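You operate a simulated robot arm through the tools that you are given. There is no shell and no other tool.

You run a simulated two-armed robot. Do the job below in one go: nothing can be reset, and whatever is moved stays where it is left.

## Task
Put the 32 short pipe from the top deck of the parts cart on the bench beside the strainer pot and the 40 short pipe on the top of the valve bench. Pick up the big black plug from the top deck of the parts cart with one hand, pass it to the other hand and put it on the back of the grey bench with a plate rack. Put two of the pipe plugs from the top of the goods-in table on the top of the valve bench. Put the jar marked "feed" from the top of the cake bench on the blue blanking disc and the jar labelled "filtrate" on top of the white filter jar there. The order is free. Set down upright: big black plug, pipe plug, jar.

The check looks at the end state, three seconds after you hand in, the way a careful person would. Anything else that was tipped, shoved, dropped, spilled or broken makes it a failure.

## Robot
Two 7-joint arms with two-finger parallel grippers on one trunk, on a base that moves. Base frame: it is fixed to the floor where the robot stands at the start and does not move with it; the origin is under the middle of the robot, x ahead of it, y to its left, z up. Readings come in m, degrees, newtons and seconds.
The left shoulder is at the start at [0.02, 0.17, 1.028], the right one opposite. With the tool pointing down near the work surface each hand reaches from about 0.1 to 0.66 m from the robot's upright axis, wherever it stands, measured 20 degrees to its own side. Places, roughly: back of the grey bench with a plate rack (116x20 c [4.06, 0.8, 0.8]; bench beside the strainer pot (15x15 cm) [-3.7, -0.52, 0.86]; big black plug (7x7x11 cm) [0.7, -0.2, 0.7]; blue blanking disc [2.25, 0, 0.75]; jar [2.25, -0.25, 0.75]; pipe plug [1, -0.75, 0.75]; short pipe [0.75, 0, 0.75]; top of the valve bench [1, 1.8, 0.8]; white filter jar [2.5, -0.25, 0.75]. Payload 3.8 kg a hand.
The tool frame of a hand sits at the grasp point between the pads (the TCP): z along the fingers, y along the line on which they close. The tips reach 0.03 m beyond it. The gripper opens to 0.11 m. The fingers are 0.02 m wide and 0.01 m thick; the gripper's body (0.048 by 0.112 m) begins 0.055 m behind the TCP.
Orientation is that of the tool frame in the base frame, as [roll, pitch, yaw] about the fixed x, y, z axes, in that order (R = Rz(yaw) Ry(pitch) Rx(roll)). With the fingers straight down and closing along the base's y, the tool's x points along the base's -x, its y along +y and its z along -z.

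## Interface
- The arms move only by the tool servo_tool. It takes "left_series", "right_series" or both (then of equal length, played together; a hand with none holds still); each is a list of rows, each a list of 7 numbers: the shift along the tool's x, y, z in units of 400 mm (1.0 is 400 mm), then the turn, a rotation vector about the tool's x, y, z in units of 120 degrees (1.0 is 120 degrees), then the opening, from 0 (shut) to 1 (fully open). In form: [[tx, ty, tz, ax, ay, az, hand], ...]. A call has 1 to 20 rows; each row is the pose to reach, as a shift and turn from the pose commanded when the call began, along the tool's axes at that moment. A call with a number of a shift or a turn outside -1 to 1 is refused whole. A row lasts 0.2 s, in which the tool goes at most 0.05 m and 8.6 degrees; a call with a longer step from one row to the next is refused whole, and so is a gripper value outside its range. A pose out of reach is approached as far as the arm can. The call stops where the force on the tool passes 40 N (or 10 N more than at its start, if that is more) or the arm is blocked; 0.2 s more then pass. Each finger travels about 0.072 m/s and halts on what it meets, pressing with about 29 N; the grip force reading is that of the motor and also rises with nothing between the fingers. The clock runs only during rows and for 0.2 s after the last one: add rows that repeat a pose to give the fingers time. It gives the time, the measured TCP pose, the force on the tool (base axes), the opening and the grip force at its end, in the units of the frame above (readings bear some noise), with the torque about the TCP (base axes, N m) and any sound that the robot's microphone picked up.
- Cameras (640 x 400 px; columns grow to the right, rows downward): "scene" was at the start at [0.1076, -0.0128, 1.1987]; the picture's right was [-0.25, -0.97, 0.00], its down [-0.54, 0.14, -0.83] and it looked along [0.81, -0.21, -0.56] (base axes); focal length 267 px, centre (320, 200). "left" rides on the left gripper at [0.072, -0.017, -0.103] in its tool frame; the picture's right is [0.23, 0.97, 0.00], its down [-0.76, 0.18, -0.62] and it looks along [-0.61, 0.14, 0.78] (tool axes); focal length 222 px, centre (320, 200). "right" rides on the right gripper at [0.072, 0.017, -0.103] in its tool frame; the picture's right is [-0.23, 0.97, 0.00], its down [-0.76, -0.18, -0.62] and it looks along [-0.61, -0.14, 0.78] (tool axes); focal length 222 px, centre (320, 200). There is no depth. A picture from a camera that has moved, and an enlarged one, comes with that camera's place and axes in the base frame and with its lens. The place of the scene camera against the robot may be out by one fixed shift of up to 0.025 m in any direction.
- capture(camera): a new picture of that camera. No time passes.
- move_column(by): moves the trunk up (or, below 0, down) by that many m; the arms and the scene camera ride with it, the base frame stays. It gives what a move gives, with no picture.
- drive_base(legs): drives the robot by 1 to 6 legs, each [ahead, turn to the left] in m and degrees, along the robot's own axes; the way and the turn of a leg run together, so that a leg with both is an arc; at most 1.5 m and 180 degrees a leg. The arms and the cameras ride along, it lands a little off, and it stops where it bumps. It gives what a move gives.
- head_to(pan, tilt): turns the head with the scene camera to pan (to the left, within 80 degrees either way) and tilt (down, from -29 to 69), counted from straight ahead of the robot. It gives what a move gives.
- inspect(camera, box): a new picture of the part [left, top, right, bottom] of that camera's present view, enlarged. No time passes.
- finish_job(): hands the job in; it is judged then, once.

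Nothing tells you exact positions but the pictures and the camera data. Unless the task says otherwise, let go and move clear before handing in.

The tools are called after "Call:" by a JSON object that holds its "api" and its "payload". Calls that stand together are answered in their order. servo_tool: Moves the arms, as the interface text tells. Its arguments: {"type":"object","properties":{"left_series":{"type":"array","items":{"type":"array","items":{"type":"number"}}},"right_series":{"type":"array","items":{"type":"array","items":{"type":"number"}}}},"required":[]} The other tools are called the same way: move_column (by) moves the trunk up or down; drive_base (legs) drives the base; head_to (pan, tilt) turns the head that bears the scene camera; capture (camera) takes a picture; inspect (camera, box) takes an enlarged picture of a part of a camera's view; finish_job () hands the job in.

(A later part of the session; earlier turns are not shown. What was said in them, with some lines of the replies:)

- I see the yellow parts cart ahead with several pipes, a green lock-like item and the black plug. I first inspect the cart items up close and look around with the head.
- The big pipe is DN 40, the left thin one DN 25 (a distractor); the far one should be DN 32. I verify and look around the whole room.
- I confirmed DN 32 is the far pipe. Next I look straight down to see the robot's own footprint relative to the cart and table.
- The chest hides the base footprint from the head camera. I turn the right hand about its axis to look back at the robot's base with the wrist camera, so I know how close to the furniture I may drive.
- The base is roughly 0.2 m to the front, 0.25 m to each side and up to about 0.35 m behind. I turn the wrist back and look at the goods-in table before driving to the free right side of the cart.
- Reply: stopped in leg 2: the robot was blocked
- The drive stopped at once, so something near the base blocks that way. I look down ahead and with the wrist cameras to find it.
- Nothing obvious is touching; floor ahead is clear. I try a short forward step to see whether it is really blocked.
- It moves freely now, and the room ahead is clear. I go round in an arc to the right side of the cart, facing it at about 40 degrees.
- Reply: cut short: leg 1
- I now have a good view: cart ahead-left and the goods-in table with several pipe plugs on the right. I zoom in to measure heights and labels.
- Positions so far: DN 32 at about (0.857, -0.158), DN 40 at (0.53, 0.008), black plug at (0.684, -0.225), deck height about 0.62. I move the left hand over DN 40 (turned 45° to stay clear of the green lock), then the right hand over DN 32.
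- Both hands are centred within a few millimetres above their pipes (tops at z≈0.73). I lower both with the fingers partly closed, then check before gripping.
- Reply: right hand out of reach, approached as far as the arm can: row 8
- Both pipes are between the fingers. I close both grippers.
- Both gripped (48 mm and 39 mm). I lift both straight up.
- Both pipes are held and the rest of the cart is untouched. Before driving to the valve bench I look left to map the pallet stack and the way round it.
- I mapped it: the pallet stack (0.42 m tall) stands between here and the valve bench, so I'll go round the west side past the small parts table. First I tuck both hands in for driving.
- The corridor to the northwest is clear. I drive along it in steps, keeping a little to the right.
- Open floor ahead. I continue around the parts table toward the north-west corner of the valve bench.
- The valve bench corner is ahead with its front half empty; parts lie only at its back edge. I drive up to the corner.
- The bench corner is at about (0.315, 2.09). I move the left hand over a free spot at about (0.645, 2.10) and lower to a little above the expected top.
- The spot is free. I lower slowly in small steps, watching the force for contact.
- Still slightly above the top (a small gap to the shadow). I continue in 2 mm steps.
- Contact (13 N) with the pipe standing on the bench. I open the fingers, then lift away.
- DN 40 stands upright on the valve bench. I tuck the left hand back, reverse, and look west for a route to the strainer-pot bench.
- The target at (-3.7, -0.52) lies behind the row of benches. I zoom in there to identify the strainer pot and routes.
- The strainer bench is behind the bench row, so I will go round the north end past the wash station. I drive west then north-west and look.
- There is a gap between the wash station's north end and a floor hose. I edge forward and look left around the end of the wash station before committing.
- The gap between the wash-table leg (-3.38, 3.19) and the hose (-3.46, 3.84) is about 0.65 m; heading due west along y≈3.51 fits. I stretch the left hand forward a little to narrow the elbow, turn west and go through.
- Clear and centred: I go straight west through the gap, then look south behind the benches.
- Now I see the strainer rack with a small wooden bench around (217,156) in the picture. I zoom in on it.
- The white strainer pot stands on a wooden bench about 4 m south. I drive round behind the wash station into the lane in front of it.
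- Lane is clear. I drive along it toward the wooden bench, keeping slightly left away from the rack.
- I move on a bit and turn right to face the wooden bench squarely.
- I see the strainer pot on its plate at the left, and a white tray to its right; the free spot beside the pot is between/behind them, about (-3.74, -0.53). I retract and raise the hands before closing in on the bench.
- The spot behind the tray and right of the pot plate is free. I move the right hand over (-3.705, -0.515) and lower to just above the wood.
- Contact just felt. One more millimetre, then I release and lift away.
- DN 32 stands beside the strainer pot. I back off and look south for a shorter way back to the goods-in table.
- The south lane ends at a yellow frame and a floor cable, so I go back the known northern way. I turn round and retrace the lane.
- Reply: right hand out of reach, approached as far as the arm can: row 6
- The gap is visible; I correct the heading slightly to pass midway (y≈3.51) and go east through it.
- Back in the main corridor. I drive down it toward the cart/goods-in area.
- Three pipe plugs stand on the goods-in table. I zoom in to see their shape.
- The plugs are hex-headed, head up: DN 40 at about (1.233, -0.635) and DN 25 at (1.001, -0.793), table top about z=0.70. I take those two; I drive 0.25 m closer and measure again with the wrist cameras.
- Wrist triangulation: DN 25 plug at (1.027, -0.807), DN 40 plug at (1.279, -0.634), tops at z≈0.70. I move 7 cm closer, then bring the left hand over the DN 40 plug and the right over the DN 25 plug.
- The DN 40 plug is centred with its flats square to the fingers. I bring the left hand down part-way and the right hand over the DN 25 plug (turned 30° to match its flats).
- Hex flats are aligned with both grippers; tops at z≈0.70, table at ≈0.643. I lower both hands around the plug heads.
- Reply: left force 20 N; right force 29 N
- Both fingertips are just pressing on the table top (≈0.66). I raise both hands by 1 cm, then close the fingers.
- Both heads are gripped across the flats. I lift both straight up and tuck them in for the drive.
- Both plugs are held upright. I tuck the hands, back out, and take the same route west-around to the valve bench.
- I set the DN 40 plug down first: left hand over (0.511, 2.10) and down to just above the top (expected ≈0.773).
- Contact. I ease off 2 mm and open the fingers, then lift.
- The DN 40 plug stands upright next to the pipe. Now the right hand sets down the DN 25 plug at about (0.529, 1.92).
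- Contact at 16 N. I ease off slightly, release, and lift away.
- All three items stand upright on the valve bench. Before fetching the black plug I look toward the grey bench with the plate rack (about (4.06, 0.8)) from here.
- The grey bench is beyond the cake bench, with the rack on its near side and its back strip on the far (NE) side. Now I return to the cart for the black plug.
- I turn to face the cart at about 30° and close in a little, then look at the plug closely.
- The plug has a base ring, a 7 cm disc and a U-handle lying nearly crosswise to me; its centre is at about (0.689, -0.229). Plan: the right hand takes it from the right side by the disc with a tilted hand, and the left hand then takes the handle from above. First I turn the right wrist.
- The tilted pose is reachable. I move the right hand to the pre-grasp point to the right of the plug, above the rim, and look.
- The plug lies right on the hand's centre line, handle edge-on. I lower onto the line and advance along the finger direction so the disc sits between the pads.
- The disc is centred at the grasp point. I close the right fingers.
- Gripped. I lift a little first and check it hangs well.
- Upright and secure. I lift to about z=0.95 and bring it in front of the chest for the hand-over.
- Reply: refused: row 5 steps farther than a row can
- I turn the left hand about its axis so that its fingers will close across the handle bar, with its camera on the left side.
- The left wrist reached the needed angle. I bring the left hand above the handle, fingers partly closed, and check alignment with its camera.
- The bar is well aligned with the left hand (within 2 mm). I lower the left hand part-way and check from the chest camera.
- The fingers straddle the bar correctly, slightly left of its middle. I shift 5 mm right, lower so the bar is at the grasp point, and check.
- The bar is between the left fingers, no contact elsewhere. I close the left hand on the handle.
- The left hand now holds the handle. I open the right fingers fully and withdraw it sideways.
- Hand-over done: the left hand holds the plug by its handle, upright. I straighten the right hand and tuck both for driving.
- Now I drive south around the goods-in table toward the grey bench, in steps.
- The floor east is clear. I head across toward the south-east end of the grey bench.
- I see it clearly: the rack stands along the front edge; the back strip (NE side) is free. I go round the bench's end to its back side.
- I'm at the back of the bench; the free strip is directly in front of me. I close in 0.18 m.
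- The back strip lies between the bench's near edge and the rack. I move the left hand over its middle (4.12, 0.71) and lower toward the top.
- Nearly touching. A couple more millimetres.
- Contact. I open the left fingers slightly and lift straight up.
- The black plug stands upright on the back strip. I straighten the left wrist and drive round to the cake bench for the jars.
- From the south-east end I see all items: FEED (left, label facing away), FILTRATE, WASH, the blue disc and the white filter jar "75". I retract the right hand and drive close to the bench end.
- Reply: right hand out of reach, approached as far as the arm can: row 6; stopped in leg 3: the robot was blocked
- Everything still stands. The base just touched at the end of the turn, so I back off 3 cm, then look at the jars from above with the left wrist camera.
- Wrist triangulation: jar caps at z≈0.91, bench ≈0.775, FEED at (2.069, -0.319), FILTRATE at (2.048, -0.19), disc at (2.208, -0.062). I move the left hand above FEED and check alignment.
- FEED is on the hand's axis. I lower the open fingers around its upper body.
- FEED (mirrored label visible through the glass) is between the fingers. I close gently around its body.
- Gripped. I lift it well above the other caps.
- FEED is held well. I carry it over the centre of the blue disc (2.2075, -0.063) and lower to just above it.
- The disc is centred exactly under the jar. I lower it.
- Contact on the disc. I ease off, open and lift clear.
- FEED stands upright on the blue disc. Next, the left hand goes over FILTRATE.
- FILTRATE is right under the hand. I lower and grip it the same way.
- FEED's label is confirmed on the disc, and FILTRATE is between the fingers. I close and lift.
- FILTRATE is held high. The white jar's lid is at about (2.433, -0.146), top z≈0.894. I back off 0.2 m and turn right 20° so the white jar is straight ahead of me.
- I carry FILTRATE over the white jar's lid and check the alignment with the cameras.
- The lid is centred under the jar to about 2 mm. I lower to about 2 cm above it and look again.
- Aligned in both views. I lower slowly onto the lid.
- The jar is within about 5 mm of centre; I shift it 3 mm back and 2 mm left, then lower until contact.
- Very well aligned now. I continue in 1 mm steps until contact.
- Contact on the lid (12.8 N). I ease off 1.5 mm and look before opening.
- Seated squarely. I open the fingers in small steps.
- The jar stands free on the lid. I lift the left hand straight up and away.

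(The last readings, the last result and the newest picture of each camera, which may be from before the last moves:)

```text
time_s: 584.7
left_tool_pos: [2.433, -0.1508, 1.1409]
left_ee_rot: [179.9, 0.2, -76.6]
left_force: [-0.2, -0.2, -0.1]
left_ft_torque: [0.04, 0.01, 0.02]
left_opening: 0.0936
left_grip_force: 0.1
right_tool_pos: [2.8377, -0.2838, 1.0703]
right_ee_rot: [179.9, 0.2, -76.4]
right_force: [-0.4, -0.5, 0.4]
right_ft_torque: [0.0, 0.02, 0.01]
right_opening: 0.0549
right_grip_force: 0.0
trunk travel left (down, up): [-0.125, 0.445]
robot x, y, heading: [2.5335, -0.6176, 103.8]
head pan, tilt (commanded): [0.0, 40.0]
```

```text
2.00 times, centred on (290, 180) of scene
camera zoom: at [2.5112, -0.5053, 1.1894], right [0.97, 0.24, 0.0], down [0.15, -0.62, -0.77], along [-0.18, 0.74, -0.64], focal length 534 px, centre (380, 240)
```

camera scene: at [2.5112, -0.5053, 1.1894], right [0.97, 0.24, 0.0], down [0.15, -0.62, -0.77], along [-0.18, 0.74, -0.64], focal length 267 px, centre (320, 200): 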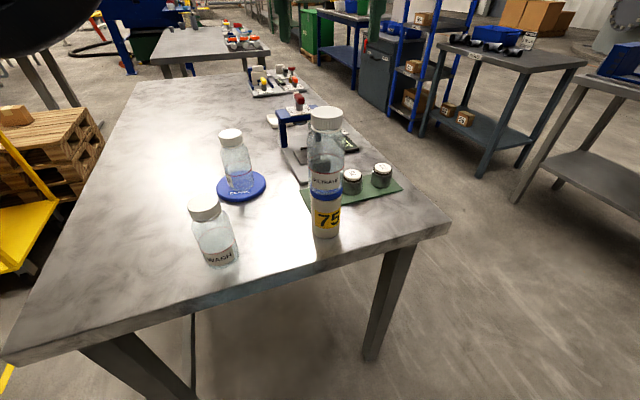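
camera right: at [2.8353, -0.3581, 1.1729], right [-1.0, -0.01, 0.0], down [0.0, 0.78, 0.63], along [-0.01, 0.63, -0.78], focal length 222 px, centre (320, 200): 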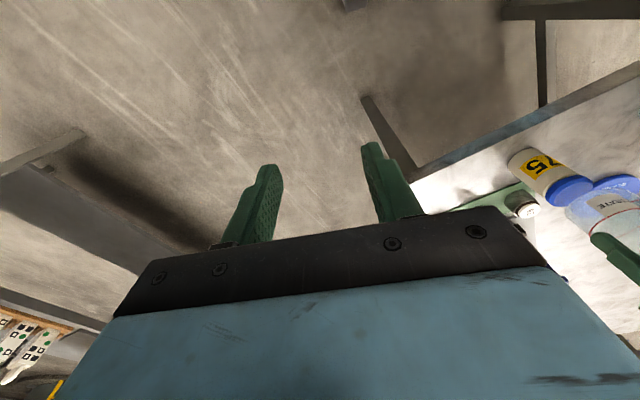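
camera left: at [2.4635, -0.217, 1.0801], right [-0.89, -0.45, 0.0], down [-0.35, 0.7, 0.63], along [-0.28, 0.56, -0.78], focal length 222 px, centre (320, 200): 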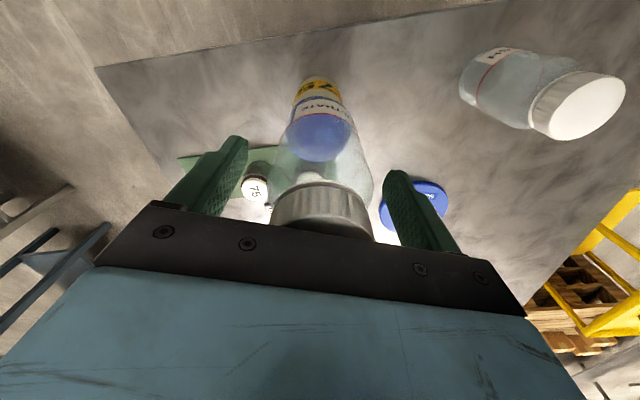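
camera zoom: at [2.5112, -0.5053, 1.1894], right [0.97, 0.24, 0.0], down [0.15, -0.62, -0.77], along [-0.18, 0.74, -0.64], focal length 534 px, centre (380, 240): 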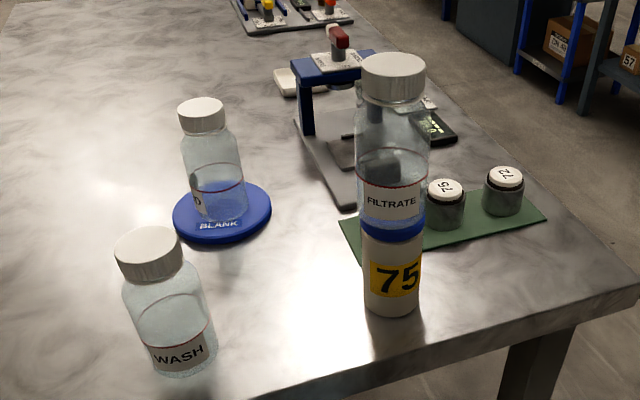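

Both jars are in place, upright. I draw the left hand back and move the robot clear before handing in.

Call:
{"api": "servo_tool", "payload": {"left_series": [[0, 0, -0.05, 0, 0, 0, 0.85], [0.08, 0.02, -0.08, 0, 0, 0, 0.85], [0.16, 0.06, -0.08, 0, 0, 0, 0.85], [0.24, 0.1, -0.08, 0, 0, 0, 0.85], [0.32, 0.14, -0.08, 0, 0, 0, 0.85]]}}

Call:
{"api": "drive_base", "payload": {"legs": [[-0.35, 0]]}}

Call:
{"api": "head_to", "payload": {"pan": 5, "tilt": 25}}

Call:
{"api": "capture", "payload": {"camera": "scene"}}

Call:
{"api": "inspect", "payload": {"camera": "scene", "box": [180, 80, 440, 260]}}

```text
time_s: 585.9
left_tool_pos: [2.4062, -0.2889, 1.173]
left_ee_rot: [179.9, 0.3, -76.6]
left_force: [-0.7, -0.9, 0.5]
left_ft_torque: [0.02, 0.0, 0.0]
left_opening: 0.0934
left_grip_force: 0.0
right_tool_pos: [2.8357, -0.2843, 1.0696]
right_ee_rot: [180.0, 0.2, -76.4]
right_force: [-0.1, 0.0, -0.2]
right_ft_torque: [0.0, -0.04, 0.03]
right_opening: 0.0552
right_grip_force: 0.0
trunk travel left (down, up): [-0.125, 0.445]
robot x, y, heading: [2.5343, -0.6144, 103.9]
head pan, tilt (commanded): [0.0, 40.0]
```

```text
time_s: 588.1
left_tool_pos: [2.4862, -0.6166, 1.1723]
left_ee_rot: [179.9, 0.2, -76.3]
left_force: [-0.2, -0.1, -0.1]
left_ft_torque: [0.02, 0.0, -0.01]
left_opening: 0.0936
left_grip_force: 0.0
right_tool_pos: [2.9179, -0.6121, 1.0706]
right_ee_rot: [180.0, 0.1, -76.2]
right_force: [-0.3, 0.0, -0.8]
right_ft_torque: [0.02, -0.01, 0.0]
right_opening: 0.055
right_grip_force: 0.0
trunk travel left (down, up): [-0.125, 0.445]
robot x, y, heading: [2.6175, -0.9424, 104.3]
head pan, tilt (commanded): [0.0, 40.0]
```

```text
time_s: 588.9
left_tool_pos: [2.4871, -0.6169, 1.172]
left_ee_rot: [179.9, 0.2, -76.3]
left_force: [-0.4, 0.9, 0.4]
left_ft_torque: [0.01, 0.0, -0.01]
left_opening: 0.0933
left_grip_force: 0.2
right_tool_pos: [2.9164, -0.6102, 1.0701]
right_ee_rot: [179.9, 0.1, -76.2]
right_force: [0.9, -0.6, -0.5]
right_ft_torque: [-0.03, -0.01, 0.0]
right_opening: 0.0549
right_grip_force: 0.2
trunk travel left (down, up): [-0.125, 0.445]
robot x, y, heading: [2.617, -0.945, 104.2]
head pan, tilt (commanded): [5.0, 25.0]
```

```text
taken
camera scene: at [2.5826, -0.8281, 1.2126], right [0.94, 0.33, 0.0], down [0.14, -0.4, -0.91], along [-0.3, 0.86, -0.42], focal length 267 px, centre (320, 200)
```

scene: 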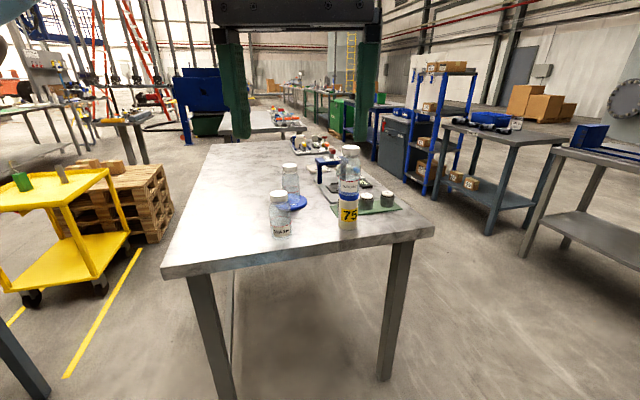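

```text
2.22 times, centred on (310, 170) of scene
camera zoom: at [2.5826, -0.8281, 1.2126], right [0.94, 0.33, 0.0], down [0.14, -0.4, -0.91], along [-0.3, 0.86, -0.42], focal length 594 px, centre (342, 267)
```

zoom: 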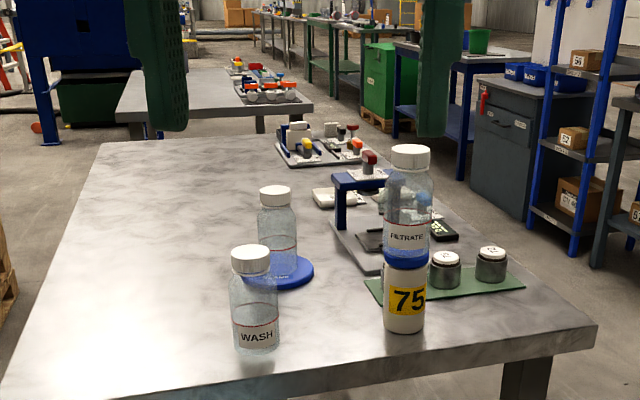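

All placements on the cake bench are stable. A quick last look toward the grey bench to confirm the plug still stands.

Call:
{"api": "head_to", "payload": {"pan": -55, "tilt": 12}}

Call:
{"api": "capture", "payload": {"camera": "scene"}}

Call:
{"api": "head_to", "payload": {"pan": 25, "tilt": 10}}

Call:
{"api": "inspect", "payload": {"camera": "scene", "box": [240, 100, 480, 250]}}

```text
time_s: 590.2
left_tool_pos: [2.4862, -0.6171, 1.1723]
left_ee_rot: [179.9, 0.2, -76.4]
left_force: [-0.4, 0.4, 0.0]
left_ft_torque: [0.01, 0.01, 0.01]
left_opening: 0.0935
left_grip_force: 0.1
right_tool_pos: [2.9179, -0.6114, 1.0696]
right_ee_rot: [179.9, 0.2, -76.2]
right_force: [0.2, 0.3, -0.1]
right_ft_torque: [0.0, -0.01, -0.03]
right_opening: 0.0549
right_grip_force: 0.1
trunk travel left (down, up): [-0.125, 0.445]
robot x, y, heading: [2.6181, -0.9442, 104.0]
head pan, tilt (commanded): [-55.0, 12.0]
```

```text
taken
camera scene: at [2.6737, -0.8446, 1.2338], right [0.76, -0.65, 0.0], down [-0.14, -0.16, -0.98], along [0.64, 0.74, -0.21], focal length 267 px, centre (320, 200)
```

scene: 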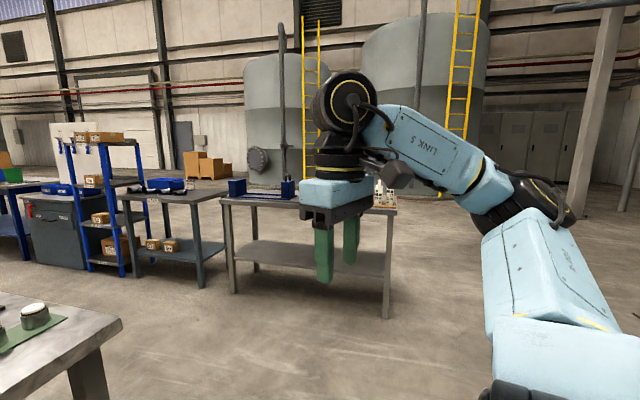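

```text
time_s: 591.7
left_tool_pos: [2.4867, -0.6166, 1.1733]
left_ee_rot: [179.8, 0.2, -76.4]
left_force: [-0.6, -1.0, 0.1]
left_ft_torque: [0.01, 0.02, -0.03]
left_opening: 0.0934
left_grip_force: 0.1
right_tool_pos: [2.9171, -0.611, 1.0708]
right_ee_rot: [-180.0, 0.2, -76.3]
right_force: [0.1, 0.3, 0.1]
right_ft_torque: [-0.01, 0.01, 0.01]
right_opening: 0.055
right_grip_force: 0.2
trunk travel left (down, up): [-0.125, 0.445]
robot x, y, heading: [2.6194, -0.9451, 104.3]
head pan, tilt (commanded): [25.0, 10.0]
```

```text
2.67 times, centred on (360, 175) of scene
camera zoom: at [2.5541, -0.843, 1.237], right [0.78, 0.63, 0.0], down [0.11, -0.13, -0.98], along [-0.62, 0.76, -0.17], focal length 712 px, centre (213, 267)
```

zoom: 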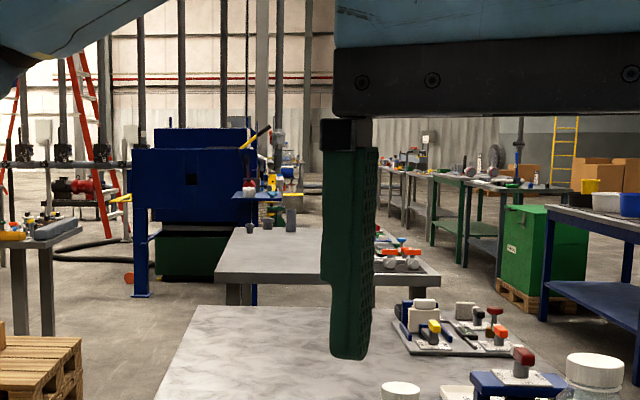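

On the valve bench the DN 40 pipe and both pipe plugs are still standing, and both jars are in place. I saw the black plug upright on the grey bench and the DN 32 pipe upright by the strainer pot when I left them. Both hands are empty and clear, so I hand in the job.

Call:
{"api": "finish_job", "payload": {}}

```text
The job is handed in.
```

The job is handed in, and every item was where it belonged when I last saw it.

- **DN 32 pipe:** standing upright on the wooden bench beside the strainer pot.
- **DN 40 pipe:** standing upright on the valve bench.
- **Pipe plugs:** I chose the DN 40 and the DN 25 plugs from the goods-in table. Both stand upright on the valve bench.
- **Big black plug:** picked up with the right hand, passed in the air to the left hand, and set down upright on the back strip of the grey bench with the plate rack.
- **Jars:** FEED stands upright on the blue disc, and FILTRATE stands upright on the lid of the white filter jar marked "75".

My last look from the cake bench confirmed the jars and the valve bench items. My right hand hid the black plug from that spot, and the strainer bench was out of sight, so those two were last seen upright when I left them.

The base was stopped by something twice: once while turning at the start, most likely against the wooden pallet stack by the cart, and once near a leg of the cake bench. I saw nothing tipped or moved either time.
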